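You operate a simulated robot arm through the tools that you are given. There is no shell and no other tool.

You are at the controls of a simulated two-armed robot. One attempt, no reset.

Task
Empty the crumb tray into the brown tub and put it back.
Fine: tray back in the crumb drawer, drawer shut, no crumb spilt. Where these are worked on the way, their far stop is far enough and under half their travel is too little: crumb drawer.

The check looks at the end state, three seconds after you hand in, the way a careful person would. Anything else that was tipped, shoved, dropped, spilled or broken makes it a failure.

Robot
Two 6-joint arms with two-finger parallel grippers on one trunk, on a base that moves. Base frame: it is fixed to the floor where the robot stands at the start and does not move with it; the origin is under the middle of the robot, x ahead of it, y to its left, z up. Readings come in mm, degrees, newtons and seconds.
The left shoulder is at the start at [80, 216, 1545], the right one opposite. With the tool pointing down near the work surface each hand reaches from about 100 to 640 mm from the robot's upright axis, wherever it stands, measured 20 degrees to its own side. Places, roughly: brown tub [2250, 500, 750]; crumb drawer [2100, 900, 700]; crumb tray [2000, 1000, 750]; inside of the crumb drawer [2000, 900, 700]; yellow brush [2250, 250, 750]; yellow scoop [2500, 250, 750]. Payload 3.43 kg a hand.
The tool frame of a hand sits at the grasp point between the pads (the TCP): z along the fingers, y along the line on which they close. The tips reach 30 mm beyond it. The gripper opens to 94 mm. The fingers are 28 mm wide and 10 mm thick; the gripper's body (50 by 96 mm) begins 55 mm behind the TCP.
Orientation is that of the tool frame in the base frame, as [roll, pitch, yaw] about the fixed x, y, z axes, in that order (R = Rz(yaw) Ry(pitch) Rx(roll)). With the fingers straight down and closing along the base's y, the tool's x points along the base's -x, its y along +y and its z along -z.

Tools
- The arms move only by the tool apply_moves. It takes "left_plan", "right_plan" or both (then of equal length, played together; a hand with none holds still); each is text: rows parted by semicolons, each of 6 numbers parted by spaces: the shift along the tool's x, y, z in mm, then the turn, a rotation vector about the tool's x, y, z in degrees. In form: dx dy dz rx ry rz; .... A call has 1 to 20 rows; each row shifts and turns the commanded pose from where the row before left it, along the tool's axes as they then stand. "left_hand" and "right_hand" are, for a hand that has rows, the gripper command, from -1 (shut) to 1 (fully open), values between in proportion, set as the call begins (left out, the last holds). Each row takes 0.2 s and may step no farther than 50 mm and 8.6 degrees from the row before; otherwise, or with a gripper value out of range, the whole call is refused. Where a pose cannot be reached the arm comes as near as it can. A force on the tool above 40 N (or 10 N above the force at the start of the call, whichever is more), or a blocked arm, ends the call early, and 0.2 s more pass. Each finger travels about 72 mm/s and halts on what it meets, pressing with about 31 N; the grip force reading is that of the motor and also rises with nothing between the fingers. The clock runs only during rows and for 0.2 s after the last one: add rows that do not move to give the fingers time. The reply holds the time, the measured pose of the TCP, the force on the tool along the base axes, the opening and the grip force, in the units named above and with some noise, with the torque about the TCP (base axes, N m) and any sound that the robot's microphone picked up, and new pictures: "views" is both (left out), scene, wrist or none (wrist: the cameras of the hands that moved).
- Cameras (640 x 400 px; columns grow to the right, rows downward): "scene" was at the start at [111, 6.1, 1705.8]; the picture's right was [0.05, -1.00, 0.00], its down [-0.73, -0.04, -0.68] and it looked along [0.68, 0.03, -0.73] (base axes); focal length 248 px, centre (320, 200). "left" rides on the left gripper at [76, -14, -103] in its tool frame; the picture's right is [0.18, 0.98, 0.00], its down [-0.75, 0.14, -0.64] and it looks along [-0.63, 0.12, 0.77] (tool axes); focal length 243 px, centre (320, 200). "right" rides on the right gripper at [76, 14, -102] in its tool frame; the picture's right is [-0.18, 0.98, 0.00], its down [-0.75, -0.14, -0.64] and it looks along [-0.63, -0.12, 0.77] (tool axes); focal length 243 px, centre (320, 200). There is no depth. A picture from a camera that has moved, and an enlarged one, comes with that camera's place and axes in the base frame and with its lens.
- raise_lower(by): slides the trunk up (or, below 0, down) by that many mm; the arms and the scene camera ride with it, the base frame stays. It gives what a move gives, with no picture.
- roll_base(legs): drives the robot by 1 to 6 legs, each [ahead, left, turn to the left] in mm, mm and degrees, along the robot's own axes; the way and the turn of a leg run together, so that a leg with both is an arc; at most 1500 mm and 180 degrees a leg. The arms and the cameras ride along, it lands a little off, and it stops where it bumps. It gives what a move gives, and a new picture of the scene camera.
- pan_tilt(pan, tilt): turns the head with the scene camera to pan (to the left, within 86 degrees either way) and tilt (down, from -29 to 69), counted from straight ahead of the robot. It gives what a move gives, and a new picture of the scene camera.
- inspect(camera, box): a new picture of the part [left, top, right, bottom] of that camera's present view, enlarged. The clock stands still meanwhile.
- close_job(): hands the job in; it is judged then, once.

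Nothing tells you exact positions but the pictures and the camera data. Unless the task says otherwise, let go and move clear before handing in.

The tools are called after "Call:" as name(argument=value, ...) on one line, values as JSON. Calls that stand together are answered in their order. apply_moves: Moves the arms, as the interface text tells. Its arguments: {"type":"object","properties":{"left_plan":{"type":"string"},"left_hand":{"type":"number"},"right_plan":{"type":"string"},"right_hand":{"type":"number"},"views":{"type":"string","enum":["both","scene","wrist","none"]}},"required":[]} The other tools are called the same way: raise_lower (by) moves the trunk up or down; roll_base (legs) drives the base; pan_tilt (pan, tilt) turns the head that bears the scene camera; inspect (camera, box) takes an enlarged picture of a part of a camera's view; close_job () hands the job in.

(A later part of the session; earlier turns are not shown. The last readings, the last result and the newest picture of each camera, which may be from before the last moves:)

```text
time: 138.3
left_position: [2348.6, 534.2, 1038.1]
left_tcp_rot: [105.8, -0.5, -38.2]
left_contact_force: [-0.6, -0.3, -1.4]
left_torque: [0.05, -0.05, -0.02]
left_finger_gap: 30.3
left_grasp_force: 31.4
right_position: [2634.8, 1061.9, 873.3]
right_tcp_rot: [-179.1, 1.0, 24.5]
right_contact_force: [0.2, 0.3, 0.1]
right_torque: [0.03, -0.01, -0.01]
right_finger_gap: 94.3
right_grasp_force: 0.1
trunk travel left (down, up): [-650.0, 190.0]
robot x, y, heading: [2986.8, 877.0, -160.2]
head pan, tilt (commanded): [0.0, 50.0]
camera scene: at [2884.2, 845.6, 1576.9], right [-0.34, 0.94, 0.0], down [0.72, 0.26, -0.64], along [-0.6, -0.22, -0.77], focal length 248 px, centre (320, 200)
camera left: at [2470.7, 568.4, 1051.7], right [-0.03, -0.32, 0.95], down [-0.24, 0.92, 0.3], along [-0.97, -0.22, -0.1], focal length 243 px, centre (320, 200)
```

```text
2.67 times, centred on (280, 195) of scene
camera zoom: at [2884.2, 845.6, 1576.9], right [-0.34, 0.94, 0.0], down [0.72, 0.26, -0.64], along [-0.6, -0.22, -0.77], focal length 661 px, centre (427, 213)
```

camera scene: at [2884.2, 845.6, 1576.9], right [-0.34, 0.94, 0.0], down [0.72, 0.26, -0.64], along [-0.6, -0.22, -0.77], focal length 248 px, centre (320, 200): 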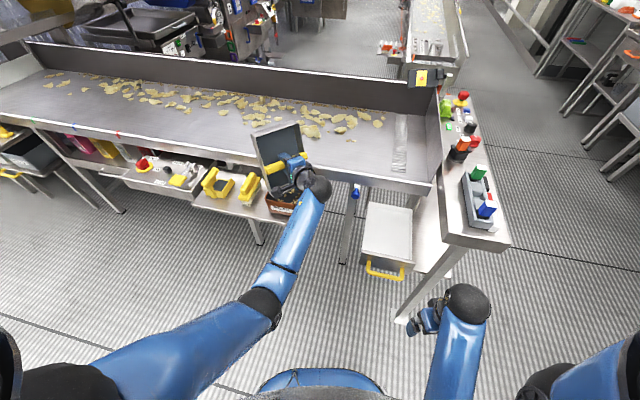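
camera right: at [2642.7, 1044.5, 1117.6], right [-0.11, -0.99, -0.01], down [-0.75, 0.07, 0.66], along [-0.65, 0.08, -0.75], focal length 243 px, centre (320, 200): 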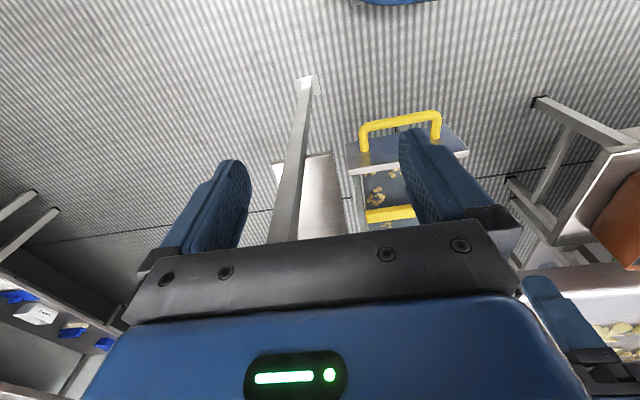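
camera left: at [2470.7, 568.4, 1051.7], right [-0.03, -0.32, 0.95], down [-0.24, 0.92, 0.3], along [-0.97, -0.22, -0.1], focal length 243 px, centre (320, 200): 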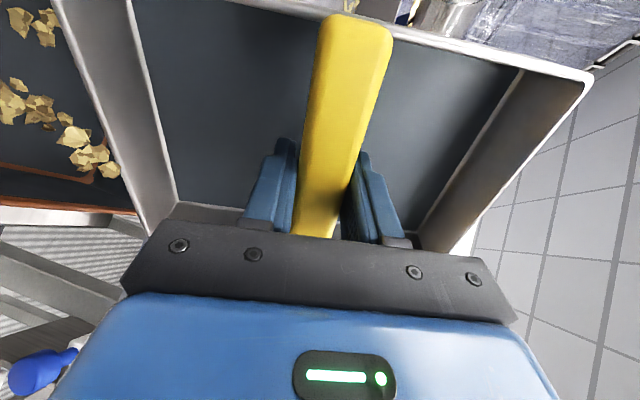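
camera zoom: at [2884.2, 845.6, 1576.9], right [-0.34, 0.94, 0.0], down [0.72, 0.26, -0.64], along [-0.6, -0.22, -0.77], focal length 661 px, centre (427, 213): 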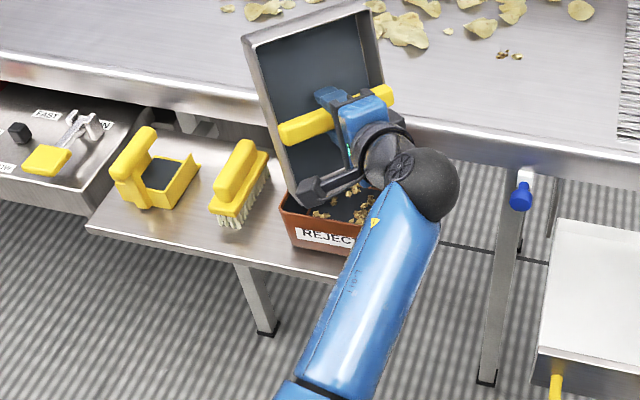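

Everything visible is in the tub. To be thorough I tip a bit past vertical to be sure nothing stays in the tray, then look.

Call:
apply_moves(left_plan="0 0 0 -4 0 0;0 0 0 -4 0 0;0 0 0 -4 0 0;0 0 0 -4 0 0;0 0 0 -4 0 0;0 0 0 -4 0 0;0 0 0 0 0 0;0 0 0 0 0 0", views="both")

Call:
inspect(camera="left", box=[0, 0, 320, 230])

```text
time: 140.1
left_position: [2347.3, 535.2, 1037.5]
left_tcp_rot: [81.8, -0.5, -38.2]
left_contact_force: [0.0, 0.4, -2.1]
left_torque: [0.05, -0.05, 0.01]
left_finger_gap: 30.2
left_grasp_force: 30.9
right_position: [2635.1, 1060.9, 872.5]
right_tcp_rot: [-179.0, 0.9, 24.5]
right_contact_force: [-0.2, 0.0, -0.5]
right_torque: [0.0, 0.01, -0.03]
right_finger_gap: 93.9
right_grasp_force: 0.1
trunk travel left (down, up): [-650.0, 190.0]
robot x, y, heading: [2983.9, 881.8, -160.3]
head pan, tilt (commanded): [0.0, 50.0]
camera scene: at [2884.2, 845.6, 1576.9], right [-0.34, 0.94, 0.0], down [0.72, 0.26, -0.64], along [-0.6, -0.22, -0.77], focal length 248 px, centre (320, 200)
camera left: at [2469.0, 565.7, 1009.2], right [0.22, 0.0, 0.97], down [-0.19, 0.98, 0.04], along [-0.96, -0.19, 0.22], focal length 243 px, centre (320, 200)
```

scene: 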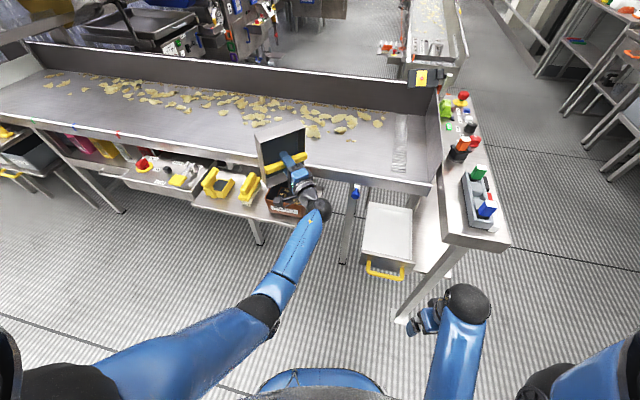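
left: 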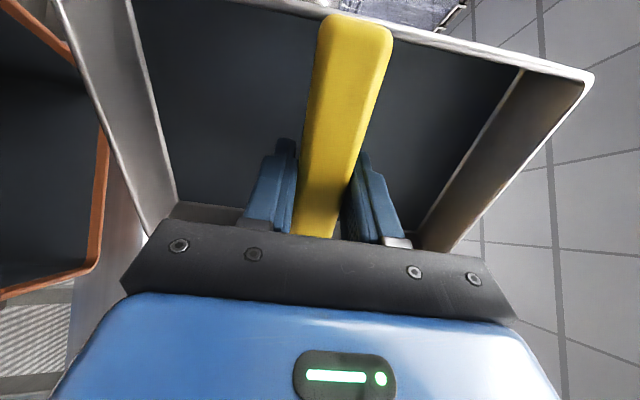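

```text
1.74 times, centred on (160, 115) of left
camera zoom: at [2469.0, 565.7, 1009.2], right [0.22, 0.0, 0.97], down [-0.19, 0.98, 0.04], along [-0.96, -0.19, 0.22], focal length 422 px, centre (598, 348)
```

zoom: 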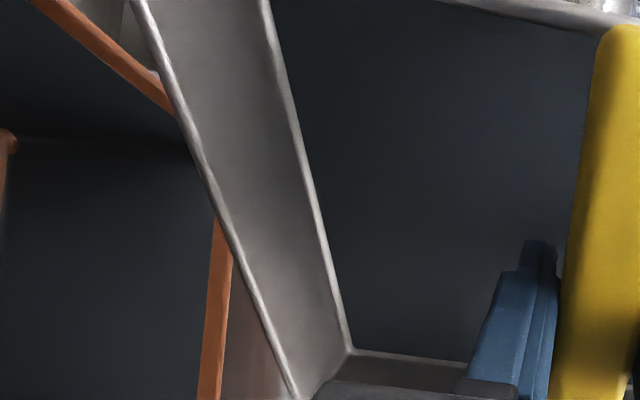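

The tray is completely empty. Now I tilt it back and retreat along the same path.

Call:
apply_moves(left_plan="0 0 0 6 0 0;0 0 0 6 0 0;0 0 0 6 0 0;0 0 0 6 0 0;0 0 0 6 0 0;0 0 0 6 0 0;0 0 0 3 0 0", views="none")

Call:
apply_moves(left_plan="8.5 -3.3 -5 0 0 0;17 -6.67 -9.9 0 0 0;17 -6.67 -9.9 0 0 0;17 -6.67 -9.9 0 0 0;17 -6.67 -9.9 0 0 0;17 -6.67 -9.9 0 0 0;17 -6.67 -9.9 0 0 0;17 -6.67 -9.9 0 0 0;17 -6.67 -9.9 0 0 0;17 -6.67 -9.9 0 0 0;17 -6.67 -9.9 0 0 0;17 -6.67 -9.9 0 0 0;8.5 -3.3 -5 0 0 0", views="both")

Call:
inspect(camera="scene", box=[180, 120, 400, 280])

```text
time: 141.7
left_position: [2348.6, 534.2, 1039.5]
left_tcp_rot: [120.9, -0.5, -38.2]
left_contact_force: [-0.3, 0.5, -2.1]
left_torque: [0.02, -0.07, 0.0]
left_finger_gap: 30.2
left_grasp_force: 31.5
right_position: [2635.9, 1061.3, 872.6]
right_tcp_rot: [-179.0, 1.0, 24.5]
right_contact_force: [0.6, -0.5, -0.1]
right_torque: [0.01, 0.01, 0.03]
right_finger_gap: 94.0
right_grasp_force: 0.0
trunk travel left (down, up): [-650.0, 190.0]
robot x, y, heading: [2987.1, 884.4, -160.1]
head pan, tilt (commanded): [0.0, 50.0]
```

```text
time: 144.5
left_position: [2596.4, 522.0, 1031.0]
left_tcp_rot: [120.8, -0.5, -38.2]
left_contact_force: [0.2, -1.2, -1.4]
left_torque: [0.09, -0.04, -0.01]
left_finger_gap: 30.2
left_grasp_force: 30.8
right_position: [2637.0, 1060.3, 873.4]
right_tcp_rot: [-178.9, 1.0, 24.5]
right_contact_force: [-0.2, 0.3, 0.1]
right_torque: [0.0, -0.02, -0.03]
right_finger_gap: 93.9
right_grasp_force: 0.1
trunk travel left (down, up): [-650.0, 190.0]
robot x, y, heading: [2983.3, 877.2, -160.2]
head pan, tilt (commanded): [0.0, 50.0]
camera scene: at [2884.8, 845.6, 1577.0], right [-0.34, 0.94, 0.0], down [0.72, 0.26, -0.64], along [-0.61, -0.22, -0.77], focal length 248 px, centre (320, 200)
camera left: at [2715.5, 548.9, 1071.6], right [-0.17, -0.5, 0.85], down [-0.3, 0.84, 0.44], along [-0.94, -0.18, -0.3], focal length 243 px, centre (320, 200)
```

scene: 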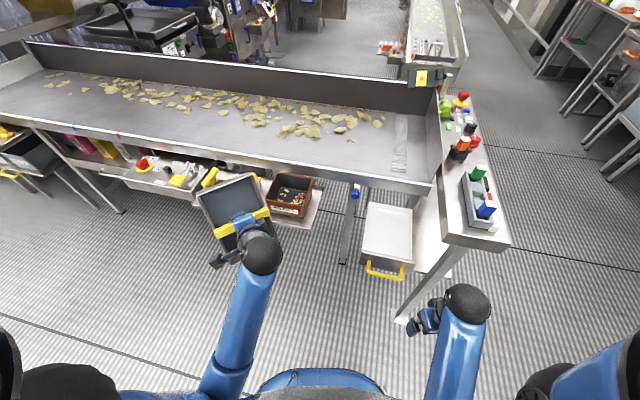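
left: 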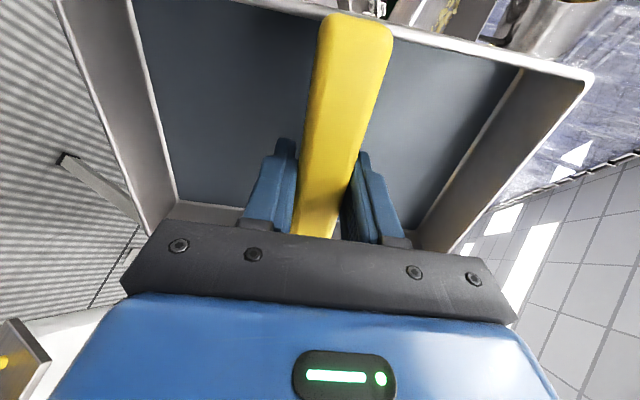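

```text
2.50 times, centred on (290, 200) of scene
camera zoom: at [2884.8, 845.6, 1577.0], right [-0.34, 0.94, 0.0], down [0.72, 0.26, -0.64], along [-0.61, -0.22, -0.77], focal length 620 px, centre (395, 200)
```

zoom: 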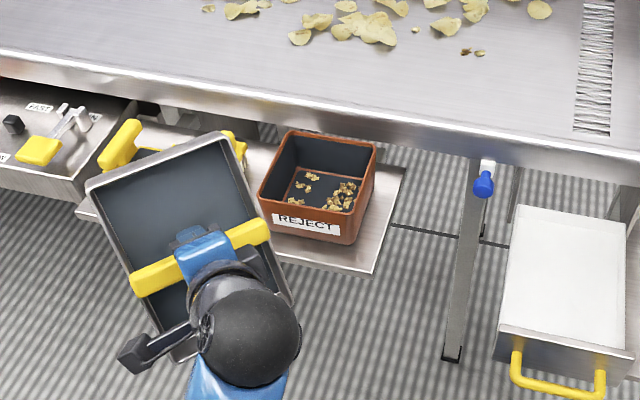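

All crumbs are in the tub. Now I raise the trunk a bit, lower the hand and bring the tray back to level.

Call:
raise_lower(by=80)

Call:
apply_moves(left_plan="0 -21.5 12.8 0 0 0;0 -21.5 12.8 0 0 0;0 -21.5 12.8 0 0 0;0 -21.5 12.8 0 0 0;0 -21.5 12.8 0 0 0;0 -21.5 12.8 0 0 0;0 -21.5 12.8 0 0 0;0 -21.5 12.8 0 0 0;0 0 0 7.4 0 0;0 0 0 7.4 0 0;0 0 0 7.4 0 0;0 0 0 7.4 0 0;0 0 0 7.4 0 0;0 0 0 7.4 0 0;0 0 0 7.4 0 0;0 0 0 7.4 0 0", views="both")

```text
time: 145.7
left_position: [2597.4, 520.7, 1111.4]
left_tcp_rot: [120.8, -0.5, -38.2]
left_contact_force: [0.2, -0.2, -3.3]
left_torque: [0.02, -0.05, -0.01]
left_finger_gap: 30.3
left_grasp_force: 30.8
right_position: [2634.9, 1061.1, 953.9]
right_tcp_rot: [-178.9, 1.0, 24.4]
right_contact_force: [0.6, -0.1, -0.9]
right_torque: [0.03, -0.01, -0.03]
right_finger_gap: 93.9
right_grasp_force: 0.1
trunk travel left (down, up): [-730.0, 110.0]
robot x, y, heading: [2983.7, 880.6, -160.5]
head pan, tilt (commanded): [0.0, 50.0]
```

```text
time: 149.1
left_position: [2598.6, 519.5, 911.2]
left_tcp_rot: [-179.8, -0.5, -38.2]
left_contact_force: [0.9, -0.4, -3.1]
left_torque: [0.02, 0.01, -0.01]
left_finger_gap: 30.2
left_grasp_force: 30.4
right_position: [2634.6, 1060.2, 954.3]
right_tcp_rot: [-179.0, 1.0, 24.6]
right_contact_force: [-0.3, 0.0, 0.1]
right_torque: [-0.02, 0.01, -0.02]
right_finger_gap: 94.1
right_grasp_force: 0.1
trunk travel left (down, up): [-730.0, 110.0]
robot x, y, heading: [2982.2, 880.2, -159.9]
head pan, tilt (commanded): [0.0, 50.0]
camera scene: at [2883.5, 844.9, 1656.8], right [-0.34, 0.94, 0.0], down [0.72, 0.26, -0.64], along [-0.6, -0.22, -0.77], focal length 248 px, centre (320, 200)
camera left: at [2665.2, 483.8, 1013.3], right [-0.46, -0.89, 0.0], down [-0.68, 0.36, 0.64], along [-0.56, 0.29, -0.77], focal length 243 px, centre (320, 200)
```

scene: 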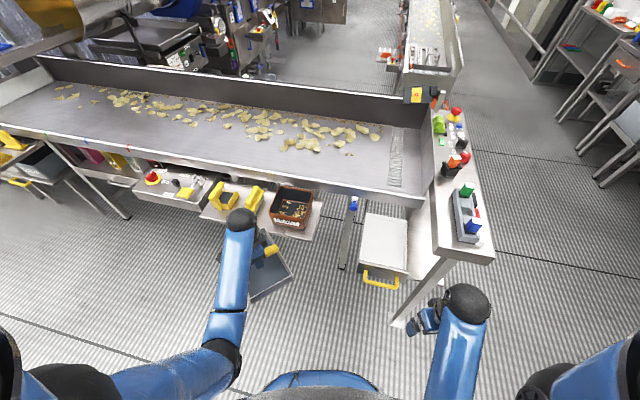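
left: 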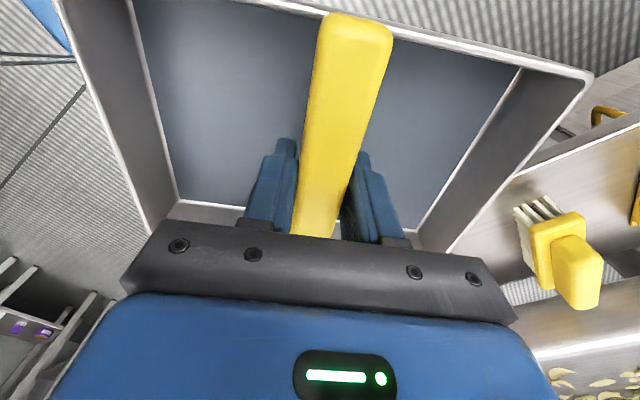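

The tray is level. I back off, rotate the base to face the conveyor squarely, and check.

Call:
roll_base(legs=[[-120, 0, 0], [0, 0, -20]])

```text
time: 151.4
left_position: [2612.0, 713.7, 910.5]
left_tcp_rot: [180.0, -0.6, -58.1]
left_contact_force: [-0.4, 0.1, -2.4]
left_torque: [0.04, 0.0, -0.02]
left_finger_gap: 30.0
left_grasp_force: 31.1
right_position: [2833.0, 1208.0, 951.9]
right_tcp_rot: [-179.1, 1.0, 4.6]
right_contact_force: [-1.0, -0.5, 0.3]
right_torque: [-0.04, 0.0, 0.0]
right_finger_gap: 94.0
right_grasp_force: 0.1
trunk travel left (down, up): [-730.0, 110.0]
robot x, y, heading: [3096.0, 916.1, 179.8]
head pan, tilt (commanded): [0.0, 50.0]
camera scene: at [2991.1, 922.0, 1656.9], right [0.0, 1.0, 0.0], down [0.77, 0.0, -0.64], along [-0.64, 0.0, -0.77], focal length 248 px, centre (320, 200)
```

scene: 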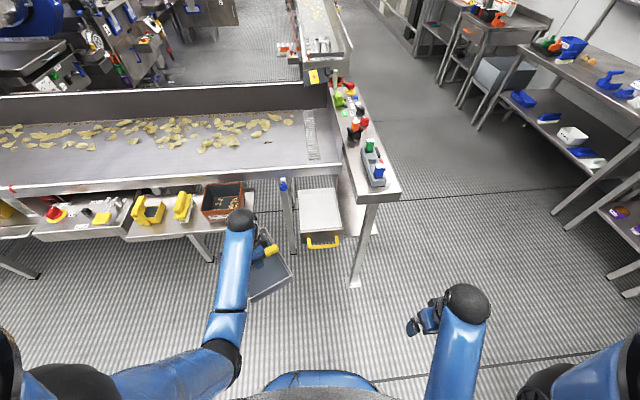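

Call:
apply_moves(left_plan="-33 -16.8 0 0 0 0;-33 -16.8 0 0 0 0;-33 -16.8 0 0 0 0;-33 -16.8 0 0 0 0;-33 -16.8 0 0 0 0;-33 -16.8 0 0 0 0;-33 -16.8 0 0 0 0;0 0 0 0 0 6.25;0 0 0 0 0 6.25;0 0 0 0 0 6.25;0 0 0 0 0 6.25;0 0 0 0 0 0", views="both")

Call:
inspect(camera="scene", box=[260, 160, 400, 270])

```text
time: 154.0
left_position: [2590.8, 970.4, 909.0]
left_tcp_rot: [-179.8, -0.4, -83.2]
left_contact_force: [0.8, -0.3, -2.0]
left_torque: [0.0, 0.03, 0.0]
left_finger_gap: 30.3
left_grasp_force: 31.2
right_position: [2832.4, 1209.6, 952.9]
right_tcp_rot: [-179.0, 1.0, 4.6]
right_contact_force: [-0.1, -0.3, -0.2]
right_torque: [-0.02, 0.01, 0.0]
right_finger_gap: 94.1
right_grasp_force: 0.1
trunk travel left (down, up): [-730.0, 110.0]
robot x, y, heading: [3098.7, 924.5, 180.1]
head pan, tilt (commanded): [0.0, 50.0]
camera scene: at [2991.6, 922.7, 1656.9], right [0.0, 1.0, 0.0], down [0.77, 0.0, -0.64], along [-0.64, 0.0, -0.77], focal length 248 px, centre (320, 200)
camera left: at [2612.5, 897.9, 1011.6], right [-0.95, -0.3, 0.0], down [-0.23, 0.74, 0.64], along [-0.19, 0.61, -0.77], focal length 243 px, centre (320, 200)
```

scene: 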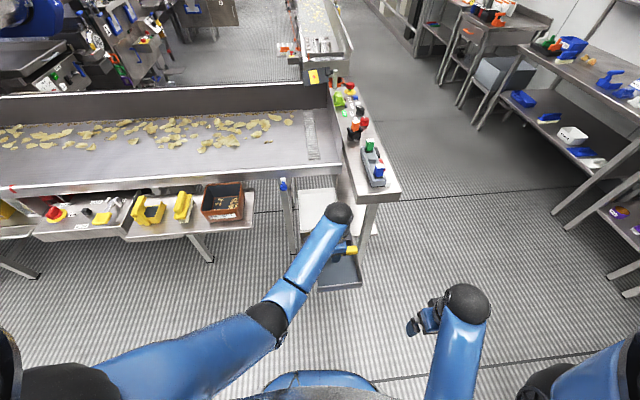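
left: 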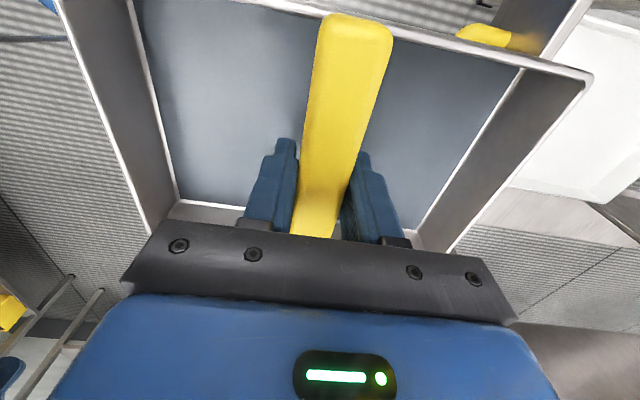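

```text
3.64 times, centred on (330, 215) of scene
camera zoom: at [2991.6, 922.7, 1656.9], right [0.0, 1.0, 0.0], down [0.77, 0.0, -0.64], along [-0.64, 0.0, -0.77], focal length 902 px, centre (284, 146)
```

zoom: 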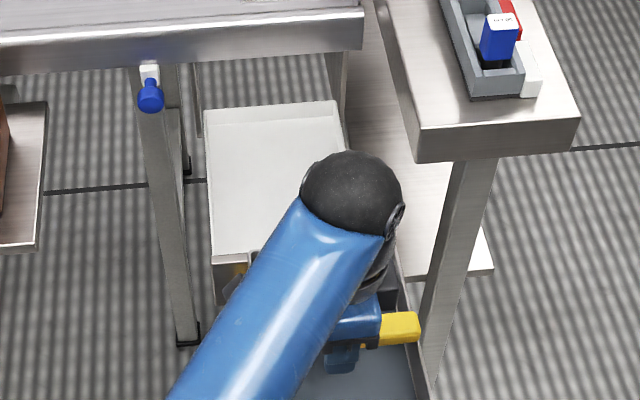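

Call:
roll_base(legs=[[300, 55, 0]])

Call:
inspect(camera="left", box=[0, 0, 640, 400])

Call:
inspect(camera="scene", box=[250, 180, 410, 300])

```text
time: 156.1
left_position: [2290.7, 916.9, 909.5]
left_tcp_rot: [-179.9, -0.5, -83.1]
left_contact_force: [0.0, 0.4, -2.3]
left_torque: [0.05, 0.04, -0.02]
left_finger_gap: 30.1
left_grasp_force: 30.8
right_position: [2532.3, 1154.9, 954.0]
right_tcp_rot: [-179.0, 1.1, 4.6]
right_contact_force: [0.6, 0.7, 0.2]
right_torque: [-0.01, 0.05, 0.0]
right_finger_gap: 93.8
right_grasp_force: 0.0
trunk travel left (down, up): [-730.0, 110.0]
robot x, y, heading: [2797.0, 864.4, 179.9]
head pan, tilt (commanded): [0.0, 50.0]
camera scene: at [2693.0, 869.3, 1657.2], right [0.0, 1.0, 0.0], down [0.76, 0.0, -0.64], along [-0.64, 0.0, -0.76], focal length 248 px, centre (320, 200)
```

scene: 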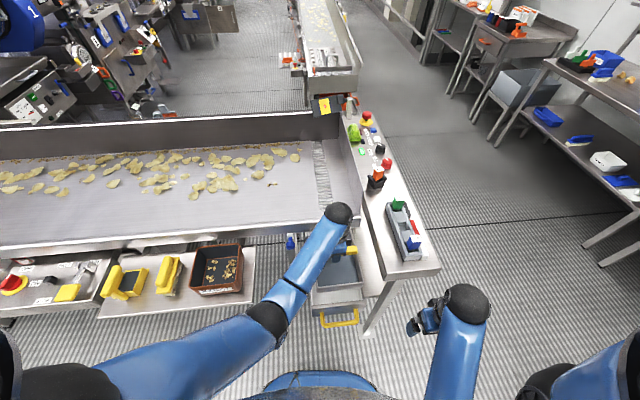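

```text
1.00 times, centred on (320, 200) of left (not enlarged: the box is as wide or as high as the picture)
camera zoom: at [2312.9, 844.0, 1012.6], right [-0.95, -0.3, 0.0], down [-0.23, 0.74, 0.64], along [-0.19, 0.61, -0.77], focal length 243 px, centre (320, 200)
```

zoom: 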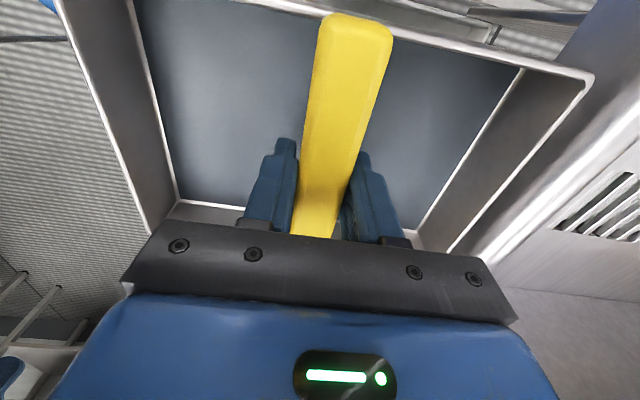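

```text
3.33 times, centred on (330, 240) of scene
camera zoom: at [2693.0, 869.3, 1657.2], right [0.0, 1.0, 0.0], down [0.76, 0.0, -0.64], along [-0.64, 0.0, -0.76], focal length 827 px, centre (287, 67)
```

zoom: 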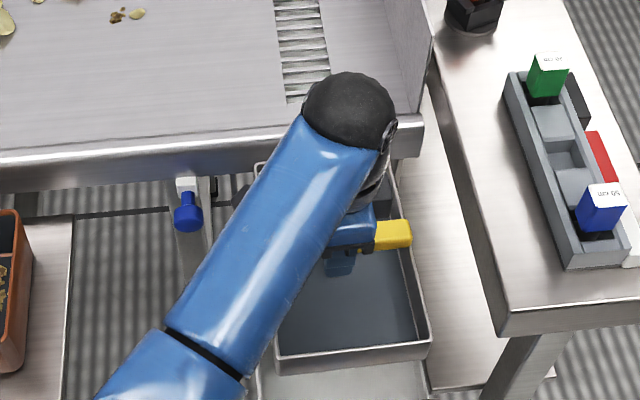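

Call:
inspect(camera="scene", box=[290, 250, 410, 340])

```text
4.44 times, centred on (350, 295) of scene
camera zoom: at [2693.0, 869.3, 1657.2], right [0.0, 1.0, 0.0], down [0.76, 0.0, -0.64], along [-0.64, 0.0, -0.76], focal length 1102 px, centre (187, -222)
```

zoom: 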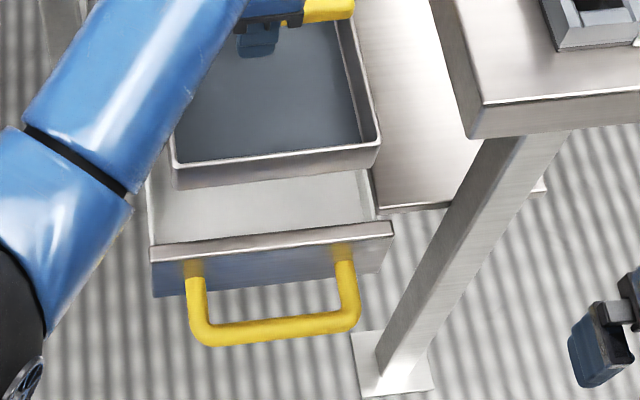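

The drawer hasn't moved. I trim the tray to the pick-up position and lower with the trunk, checking before the last stretch.

Call:
apply_moves(left_plan="0 6 0 0 0 0;0 0 0 0 0 0", views="none")

Call:
raise_lower(by=-85)

Call:
inspect(camera="left", box=[0, 0, 640, 400])

Call:
inspect(camera="scene", box=[260, 200, 420, 330])

```text
time: 156.7
left_position: [2283.9, 916.3, 909.3]
left_tcp_rot: [-179.8, -0.5, -83.1]
left_contact_force: [0.5, 0.6, -2.8]
left_torque: [0.01, -0.01, -0.01]
left_finger_gap: 30.2
left_grasp_force: 31.4
right_position: [2532.1, 1155.4, 953.4]
right_tcp_rot: [-179.0, 0.9, 4.7]
right_contact_force: [0.0, 0.3, 0.2]
right_torque: [-0.05, 0.02, -0.01]
right_finger_gap: 93.9
right_grasp_force: 0.0
trunk travel left (down, up): [-730.0, 110.0]
robot x, y, heading: [2792.8, 864.3, 179.6]
head pan, tilt (commanded): [0.0, 50.0]
```

```text
time: 157.9
left_position: [2283.6, 915.1, 825.0]
left_tcp_rot: [-179.8, -0.5, -83.1]
left_contact_force: [0.0, -0.5, -2.5]
left_torque: [0.04, 0.04, -0.01]
left_finger_gap: 30.2
left_grasp_force: 30.3
right_position: [2528.8, 1155.0, 866.6]
right_tcp_rot: [-179.0, 0.9, 4.6]
right_contact_force: [0.6, -0.3, 0.5]
right_torque: [0.01, 0.03, 0.01]
right_finger_gap: 94.3
right_grasp_force: 0.0
trunk travel left (down, up): [-645.0, 195.0]
robot x, y, heading: [2799.1, 865.7, 179.7]
head pan, tilt (commanded): [0.0, 50.0]
```

```text
1.00 times, centred on (320, 200) of left (not enlarged: the box is as wide or as high as the picture)
camera zoom: at [2305.4, 842.8, 926.9], right [-0.95, -0.3, 0.0], down [-0.23, 0.74, 0.64], along [-0.19, 0.61, -0.77], focal length 243 px, centre (320, 200)
```

zoom: 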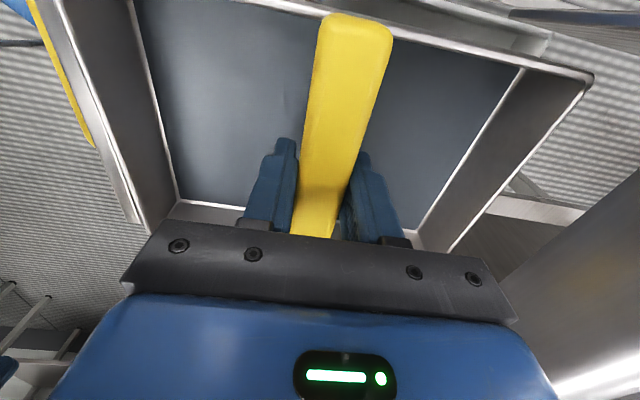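

```text
3.08 times, centred on (340, 265) of scene
camera zoom: at [2690.3, 868.8, 1572.0], right [0.0, 1.0, 0.0], down [0.77, 0.0, -0.64], along [-0.64, 0.0, -0.77], focal length 763 px, centre (258, 0)
```

zoom: 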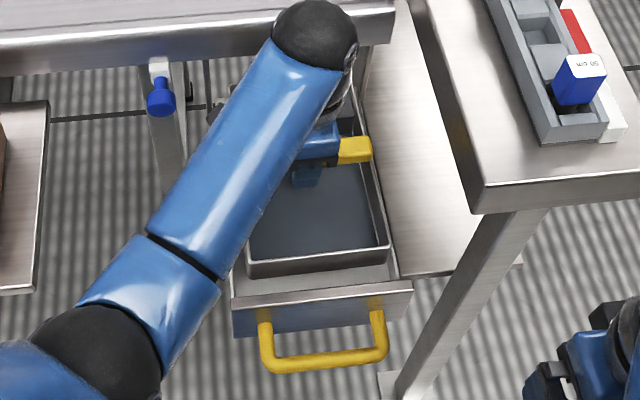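

Call:
apply_moves(left_plan="-1.2 -1.5 0 0 0 0;0 0 0 0 0 0", views="none")

Call:
raise_lower(by=-36)

Call:
inspect(camera="left", box=[0, 0, 640, 400])

Call:
inspect(camera="scene", box=[280, 220, 420, 330])

```text
time: 158.5
left_position: [2283.6, 918.2, 825.1]
left_tcp_rot: [-179.8, -0.5, -83.0]
left_contact_force: [0.8, -0.4, -2.8]
left_torque: [0.01, 0.0, -0.01]
left_finger_gap: 30.3
left_grasp_force: 30.7
right_position: [2530.9, 1154.3, 867.5]
right_tcp_rot: [-179.0, 1.0, 4.7]
right_contact_force: [-0.2, 0.3, 0.1]
right_torque: [0.02, 0.03, 0.03]
right_finger_gap: 94.1
right_grasp_force: 0.1
trunk travel left (down, up): [-645.0, 195.0]
robot x, y, heading: [2796.2, 867.5, 180.2]
head pan, tilt (commanded): [0.0, 50.0]
```

```text
time: 159.3
left_position: [2284.8, 917.2, 788.2]
left_tcp_rot: [-179.9, -0.6, -83.1]
left_contact_force: [0.5, -0.8, -2.2]
left_torque: [0.0, -0.01, -0.01]
left_finger_gap: 30.1
left_grasp_force: 30.6
right_position: [2530.7, 1156.1, 831.8]
right_tcp_rot: [-179.0, 1.0, 4.6]
right_contact_force: [-0.4, 0.3, 0.3]
right_torque: [0.02, -0.01, 0.03]
right_finger_gap: 93.6
right_grasp_force: 0.0
trunk travel left (down, up): [-609.0, 231.0]
robot x, y, heading: [2795.5, 864.9, 179.7]
head pan, tilt (commanded): [0.0, 50.0]
```

```text
1.00 times, centred on (320, 200) of left (not enlarged: the box is as wide or as high as the picture)
camera zoom: at [2306.7, 844.1, 890.9], right [-0.95, -0.3, 0.0], down [-0.23, 0.74, 0.64], along [-0.19, 0.61, -0.77], focal length 243 px, centre (320, 200)
```

zoom: 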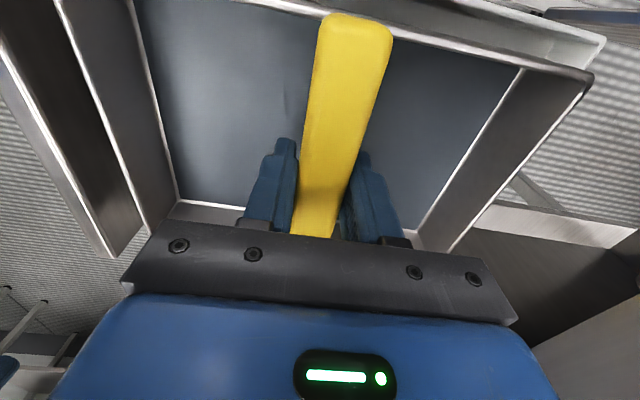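

```text
3.64 times, centred on (350, 275) of scene
camera zoom: at [2690.4, 868.6, 1535.9], right [0.0, 1.0, 0.0], down [0.77, 0.0, -0.64], along [-0.64, 0.0, -0.77], focal length 902 px, centre (211, -73)
```

zoom: 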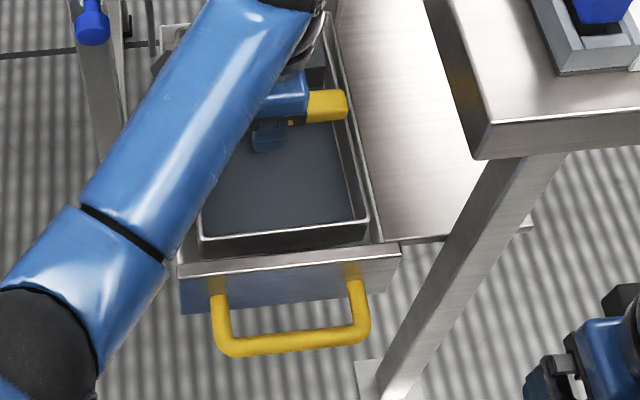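

The view matches the one from when I lifted it out, so alignment is right. Lowering the last 28 mm.

Call:
raise_lower(by=-26)

Call:
inspect(camera="left", box=[0, 0, 640, 400])

```text
time: 160.0
left_position: [2285.5, 917.4, 762.0]
left_tcp_rot: [-179.8, -0.6, -83.1]
left_contact_force: [0.5, -1.2, -1.0]
left_torque: [0.08, 0.22, 0.01]
left_finger_gap: 30.2
left_grasp_force: 31.1
right_position: [2529.5, 1154.8, 806.2]
right_tcp_rot: [-179.0, 1.0, 4.7]
right_contact_force: [0.1, -0.2, -0.3]
right_torque: [0.0, 0.02, -0.01]
right_finger_gap: 94.0
right_grasp_force: 0.1
trunk travel left (down, up): [-583.0, 257.0]
robot x, y, heading: [2799.2, 870.1, 179.8]
head pan, tilt (commanded): [0.0, 50.0]
```

```text
1.00 times, centred on (320, 200) of left (not enlarged: the box is as wide or as high as the picture)
camera zoom: at [2307.0, 844.0, 864.9], right [-0.95, -0.3, 0.0], down [-0.23, 0.74, 0.64], along [-0.19, 0.61, -0.77], focal length 243 px, centre (320, 200)
```

zoom: 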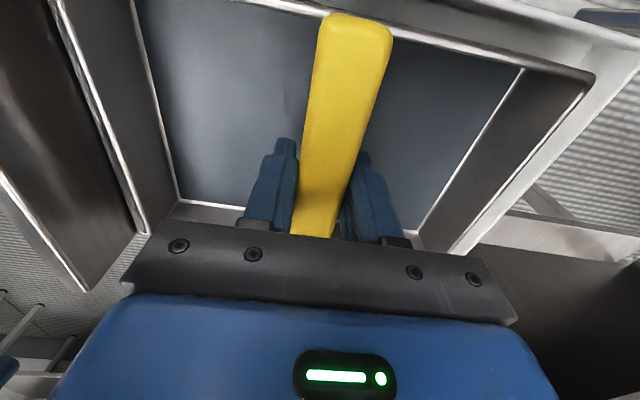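

Call:
raise_lower(by=-3)

Call:
apply_moves(left_plan="0 0 0 0 0 0;0 0 0 0 0 0;0 0 0 0 0 0", left_hand=0.3, views="wrist")

```text
time: 160.6
left_position: [2283.2, 917.7, 761.0]
left_tcp_rot: [-179.9, -0.3, -83.0]
left_contact_force: [-0.3, -4.7, 11.8]
left_torque: [0.9, 0.15, -0.07]
left_finger_gap: 30.4
left_grasp_force: 31.3
right_position: [2532.1, 1153.8, 803.8]
right_tcp_rot: [-179.0, 0.9, 4.7]
right_contact_force: [0.6, -0.7, -0.7]
right_torque: [-0.01, 0.01, 0.02]
right_finger_gap: 94.1
right_grasp_force: 0.0
trunk travel left (down, up): [-580.0, 260.0]
robot x, y, heading: [2798.4, 865.4, 180.2]
head pan, tilt (commanded): [0.0, 50.0]
```

```text
time: 161.4
left_position: [2284.3, 918.0, 759.8]
left_tcp_rot: [-179.8, -0.4, -83.1]
left_contact_force: [-0.7, 0.0, -1.0]
left_torque: [0.0, -0.01, 0.0]
left_finger_gap: 61.3
left_grasp_force: 0.1
right_position: [2529.9, 1155.1, 803.2]
right_tcp_rot: [-179.0, 1.0, 4.6]
right_contact_force: [0.4, 0.8, -0.2]
right_torque: [0.0, 0.02, -0.02]
right_finger_gap: 93.9
right_grasp_force: 0.0
trunk travel left (down, up): [-580.0, 260.0]
robot x, y, heading: [2796.0, 868.4, 179.8]
head pan, tilt (commanded): [0.0, 50.0]
camera left: at [2306.7, 844.2, 861.7], right [-0.95, -0.3, 0.0], down [-0.23, 0.74, 0.64], along [-0.19, 0.61, -0.77], focal length 243 px, centre (320, 200)
```

left: 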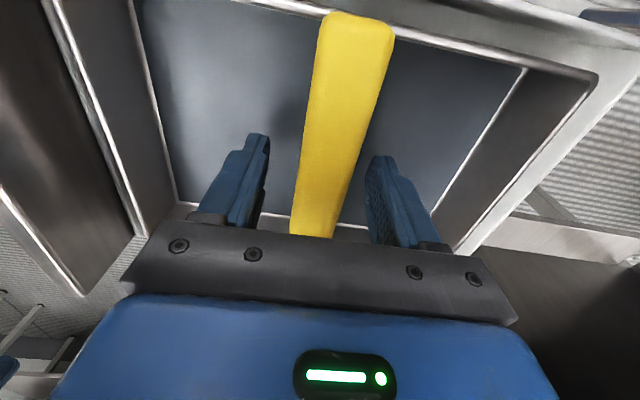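

Released; the tray rests in the drawer. I withdraw the fingers straight up with the trunk.

Call:
raise_lower(by=150)

Call:
inspect(camera="left", box=[120, 0, 520, 250])

Call:
inspect(camera="scene", box=[250, 180, 420, 310])

```text
time: 163.1
left_position: [2284.2, 917.4, 909.5]
left_tcp_rot: [-179.8, -0.5, -83.2]
left_contact_force: [0.3, 0.3, -0.1]
left_torque: [0.02, -0.01, -0.01]
left_finger_gap: 61.2
left_grasp_force: 0.2
right_position: [2529.8, 1154.4, 952.8]
right_tcp_rot: [-179.0, 1.0, 4.8]
right_contact_force: [-0.5, -0.8, -0.1]
right_torque: [-0.02, 0.01, -0.01]
right_finger_gap: 93.7
right_grasp_force: 0.1
trunk travel left (down, up): [-730.0, 110.0]
robot x, y, heading: [2796.1, 865.8, 179.9]
head pan, tilt (commanded): [0.0, 50.0]
```

```text
1.60 times, centred on (320, 125) of left
camera zoom: at [2306.7, 844.1, 1011.8], right [-0.95, -0.3, 0.0], down [-0.23, 0.74, 0.64], along [-0.19, 0.61, -0.77], focal length 388 px, centre (320, 320)
```

zoom: 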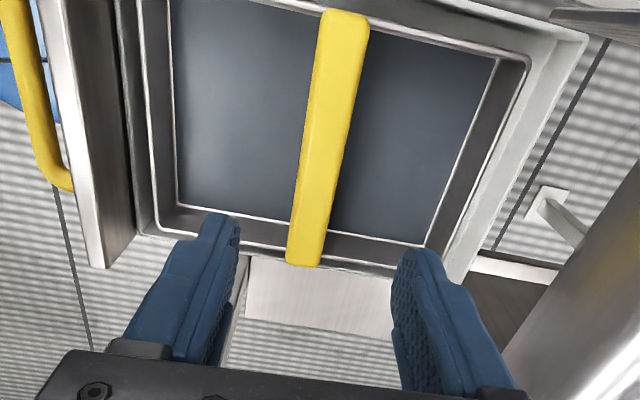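

```text
3.08 times, centred on (335, 245) of scene
camera zoom: at [2690.3, 868.7, 1656.9], right [0.0, 1.0, 0.0], down [0.77, 0.0, -0.64], along [-0.64, 0.0, -0.77], focal length 763 px, centre (274, 62)
```

zoom: 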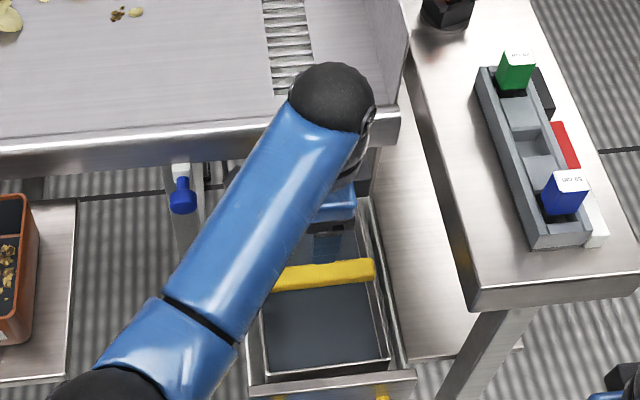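

The tray sits properly in the drawer and is empty. Next I back the base off a bit and tuck the left arm away so the right hand can shut the drawer.

Call:
roll_base(legs=[[-100, 80, 0]])

Call:
apply_moves(left_plan="32 -11 0 0 0 0;32 -11 0 0 0 0;32 -11 0 0 0 0;32 -11 0 0 0 0;32 -11 0 0 0 0;32 -11 0 0 0 0;32 -11 0 0 0 0;32 -11 0 0 0 0;32 -11 0 0 0 0", left_hand=0, views="both")

```text
time: 164.4
left_position: [2382.3, 839.0, 908.5]
left_tcp_rot: [-179.7, -0.6, -83.2]
left_contact_force: [-0.6, 0.7, 0.1]
left_torque: [-0.02, -0.02, 0.0]
left_finger_gap: 60.9
left_grasp_force: 0.1
right_position: [2626.9, 1077.1, 952.8]
right_tcp_rot: [-179.1, 0.8, 4.6]
right_contact_force: [-0.6, -0.5, -0.1]
right_torque: [-0.01, 0.01, 0.01]
right_finger_gap: 94.3
right_grasp_force: 0.0
trunk travel left (down, up): [-730.0, 110.0]
robot x, y, heading: [2895.6, 785.6, 179.8]
head pan, tilt (commanded): [0.0, 50.0]
camera scene: at [2786.0, 791.6, 1656.6], right [0.0, 1.0, 0.0], down [0.77, 0.0, -0.64], along [-0.64, 0.0, -0.77], focal length 248 px, centre (320, 200)
```

scene: 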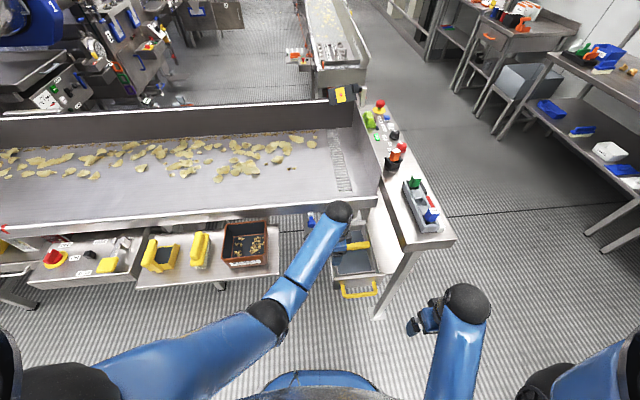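

```text
time: 166.4
left_position: [2516.4, 564.4, 914.0]
left_tcp_rot: [-179.8, -0.5, -83.1]
left_contact_force: [-0.1, -0.2, 0.7]
left_torque: [0.0, -0.01, -0.02]
left_finger_gap: 47.0
left_grasp_force: 0.1
right_position: [2630.1, 1075.6, 953.0]
right_tcp_rot: [-179.0, 1.0, 4.7]
right_contact_force: [-0.2, -0.1, 0.7]
right_torque: [-0.03, 0.0, -0.01]
right_finger_gap: 93.9
right_grasp_force: 0.0
trunk travel left (down, up): [-730.0, 110.0]
robot x, y, heading: [2893.9, 787.1, 179.8]
head pan, tilt (commanded): [0.0, 50.0]
camera scene: at [2790.1, 788.3, 1657.0], right [0.0, 1.0, 0.0], down [0.77, 0.0, -0.64], along [-0.64, 0.0, -0.77], focal length 248 px, centre (320, 200)
camera left: at [2539.1, 490.5, 1015.6], right [-0.95, -0.3, 0.0], down [-0.23, 0.74, 0.64], along [-0.19, 0.61, -0.77], focal length 243 px, centre (320, 200)
```

scene: 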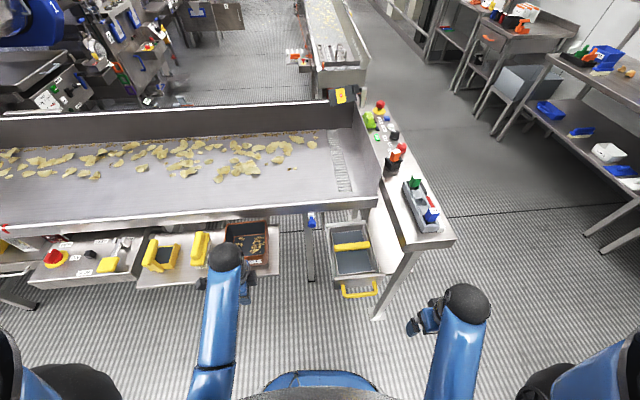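
left: 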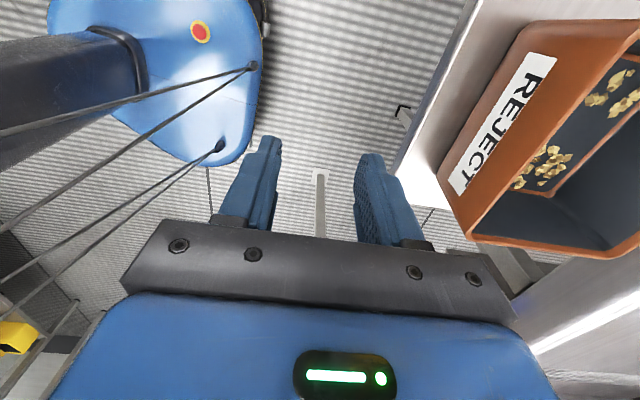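

Call:
inspect(camera="scene", box=[290, 190, 430, 310])

Call:
inspect(camera="scene", box=[120, 200, 320, 310])

```text
3.33 times, centred on (360, 250) of scene
camera zoom: at [2790.1, 788.3, 1657.0], right [0.0, 1.0, 0.0], down [0.77, 0.0, -0.64], along [-0.64, 0.0, -0.77], focal length 827 px, centre (187, 33)
```

zoom: 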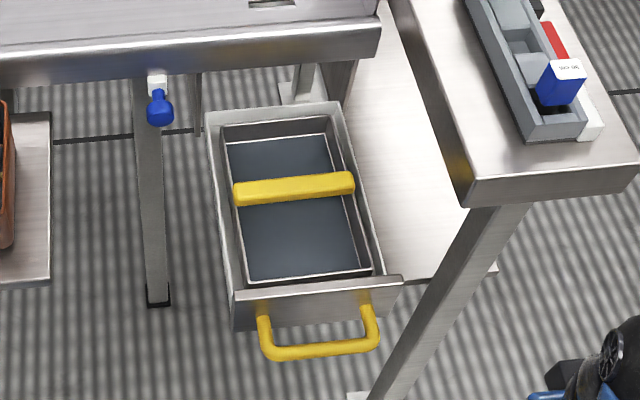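

```text
3.20 times, centred on (220, 255) of scene
camera zoom: at [2790.1, 788.3, 1657.0], right [0.0, 1.0, 0.0], down [0.77, 0.0, -0.64], along [-0.64, 0.0, -0.77], focal length 794 px, centre (640, 24)
```

zoom: 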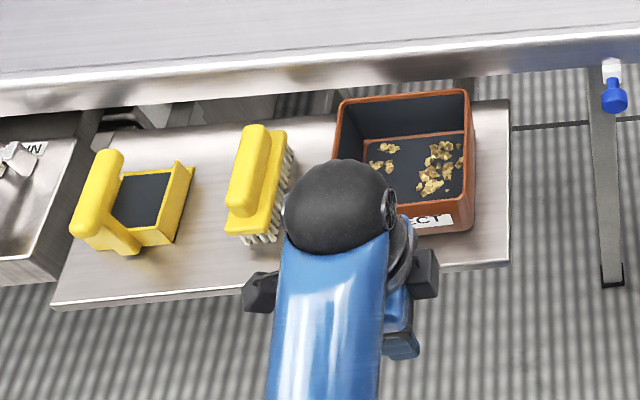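

The tray is seated as it was originally. I lower the trunk and orient the right hand for the drawer handle again.

Call:
raise_lower(by=-120)

Call:
apply_moves(right_plan="0 0 0 0 0 8.1;0 0 0 0 0 8.1;0 0 0 0 0 8.1;0 0 0 0 0 8.1;0 0 0 0 0 8.1;0 0 0 0 0 8.1;0 0 0 0 0 8.1;0 0 0 0 0 8.1;0 0 0 0 0 8.1;0 0 0 0 0 8.1;0 0 0 0 0 8.1;15 0 0 -8.5 0 0;15 0 0 -8.5 0 0;15 0 0 -8.5 0 0;15 0 0 -8.5 0 0;15 0 0 -8.5 0 0;15 0 0 -8.5 0 0;15 0 0 -8.5 0 0;15 0 0 -8.5 0 0", right_hand=0.28, views="both")

```text
time: 167.9
left_position: [2516.1, 564.6, 793.0]
left_tcp_rot: [-179.8, -0.5, -83.2]
left_contact_force: [0.1, -0.8, -1.1]
left_torque: [-0.02, 0.01, 0.01]
left_finger_gap: 46.8
left_grasp_force: 0.2
right_position: [2629.0, 1074.5, 835.2]
right_tcp_rot: [-179.0, 1.0, 4.7]
right_contact_force: [0.0, 0.5, -0.4]
right_torque: [-0.05, -0.01, 0.02]
right_finger_gap: 93.9
right_grasp_force: 0.0
trunk travel left (down, up): [-610.0, 230.0]
robot x, y, heading: [2896.7, 788.0, 179.6]
head pan, tilt (commanded): [0.0, 50.0]
```

```text
time: 170.9
left_position: [2516.1, 565.0, 794.0]
left_tcp_rot: [-179.8, -0.5, -83.2]
left_contact_force: [-0.1, -1.0, 0.6]
left_torque: [0.04, 0.03, -0.02]
left_finger_gap: 47.1
left_grasp_force: 0.1
right_position: [2548.8, 1064.4, 880.4]
right_tcp_rot: [145.8, 6.2, -84.4]
right_contact_force: [0.8, -0.1, 0.6]
right_torque: [-0.02, 0.01, 0.0]
right_finger_gap: 60.3
right_grasp_force: 0.0
trunk travel left (down, up): [-610.0, 230.0]
robot x, y, heading: [2895.9, 783.5, 179.9]
head pan, tilt (commanded): [0.0, 50.0]
stopped in row 14 (right hand): the arm was blocked; the commanded pose is now the measured one
camera scene: at [2788.3, 789.3, 1537.1], right [0.0, 1.0, 0.0], down [0.77, 0.0, -0.64], along [-0.64, 0.0, -0.77], focal length 248 px, centre (320, 200)
camera right: at [2600.4, 982.5, 963.5], right [-0.82, 0.04, 0.57], down [0.41, 0.74, 0.53], along [-0.4, 0.67, -0.63], focal length 243 px, centre (320, 200)
```

scene: 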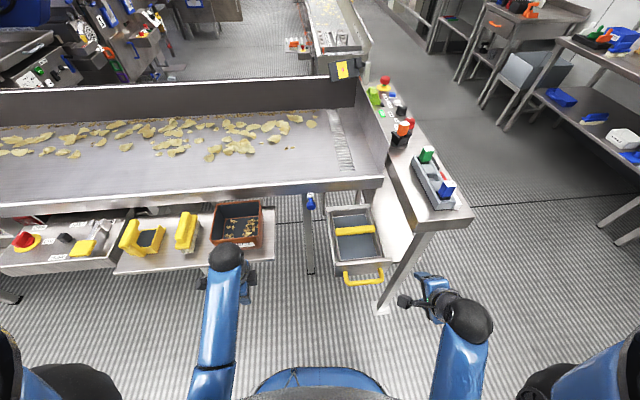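
right: 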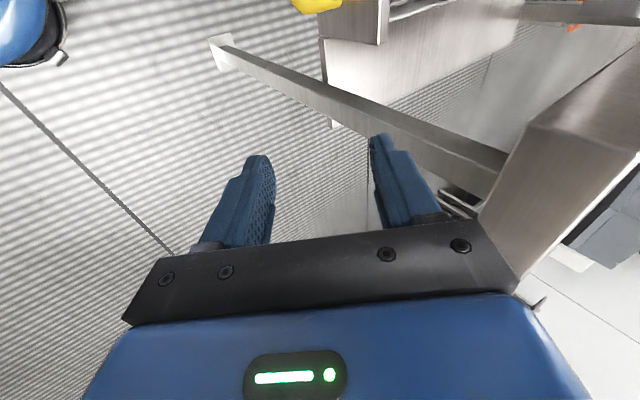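

Call:
inspect(camera="scene", box=[340, 140, 540, 340])

```text
2.00 times, centred on (440, 240) of scene
camera zoom: at [2788.3, 789.3, 1537.1], right [0.0, 1.0, 0.0], down [0.77, 0.0, -0.64], along [-0.64, 0.0, -0.77], focal length 496 px, centre (80, 120)
```

zoom: 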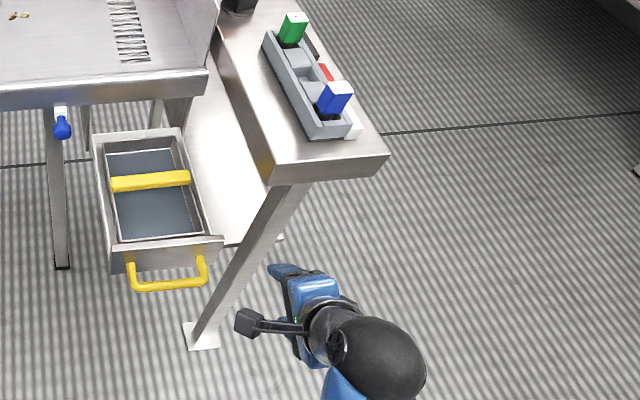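

The right hand stopped on an arm limit in free space; nothing was touched. I'll instead push the drawer shut with closed, vertical fingers against the handle bar: lower the trunk a little and set the right hand upright.

Call:
raise_lower(by=-60)

Call:
apply_moves(right_plan="20.9 -2.8 7.5 0 0 0;20.9 -2.8 7.5 0 0 0;20.9 -2.8 7.5 0 0 0;0 0 0 6.84 0 0;0 0 0 6.84 0 0;0 0 0 6.84 0 0;0 0 0 6.84 0 0;0 0 0 6.84 0 0;0 0 0 0 6.2 0;0 0 0 0 0 0", right_hand=-1, views="both")

```text
time: 171.9
left_position: [2515.0, 564.3, 731.3]
left_tcp_rot: [-179.8, -0.4, -83.1]
left_contact_force: [-0.3, 0.2, 0.0]
left_torque: [0.01, 0.02, 0.0]
left_finger_gap: 46.7
left_grasp_force: 0.1
right_position: [2548.3, 1062.3, 820.0]
right_tcp_rot: [145.5, 6.2, -84.4]
right_contact_force: [0.0, 0.0, 0.0]
right_torque: [0.01, 0.02, -0.01]
right_finger_gap: 60.3
right_grasp_force: 0.1
trunk travel left (down, up): [-550.0, 290.0]
robot x, y, heading: [2896.6, 783.4, 179.7]
head pan, tilt (commanded): [0.0, 50.0]
```

```text
time: 174.1
left_position: [2515.5, 564.0, 732.2]
left_tcp_rot: [-179.8, -0.4, -83.1]
left_contact_force: [-0.4, 0.2, -0.3]
left_torque: [-0.01, -0.02, -0.01]
left_finger_gap: 47.1
left_grasp_force: 0.1
right_position: [2553.9, 1008.5, 754.4]
right_tcp_rot: [179.7, 0.0, -84.5]
right_contact_force: [0.6, 0.0, -0.1]
right_torque: [0.0, -0.03, 0.0]
right_finger_gap: 0.0
right_grasp_force: 31.8
right hand out of reach, approached as far as the arm can: row 8, 9
trunk travel left (down, up): [-550.0, 290.0]
robot x, y, heading: [2894.5, 784.4, 179.8]
head pan, tilt (commanded): [0.0, 50.0]
camera scene: at [2789.2, 788.7, 1476.9], right [0.0, 1.0, 0.0], down [0.77, 0.0, -0.64], along [-0.64, 0.0, -0.77], focal length 248 px, centre (320, 200)
camera right: at [2544.5, 930.6, 856.5], right [-1.0, 0.09, 0.0], down [0.07, 0.76, 0.64], along [0.05, 0.64, -0.77], focal length 243 px, centre (320, 200)
```

scene: 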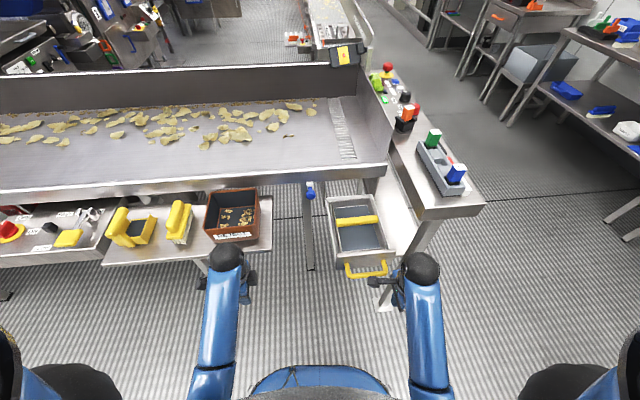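
right: 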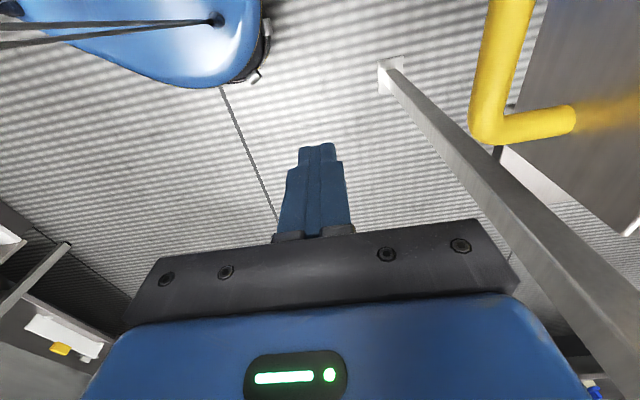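

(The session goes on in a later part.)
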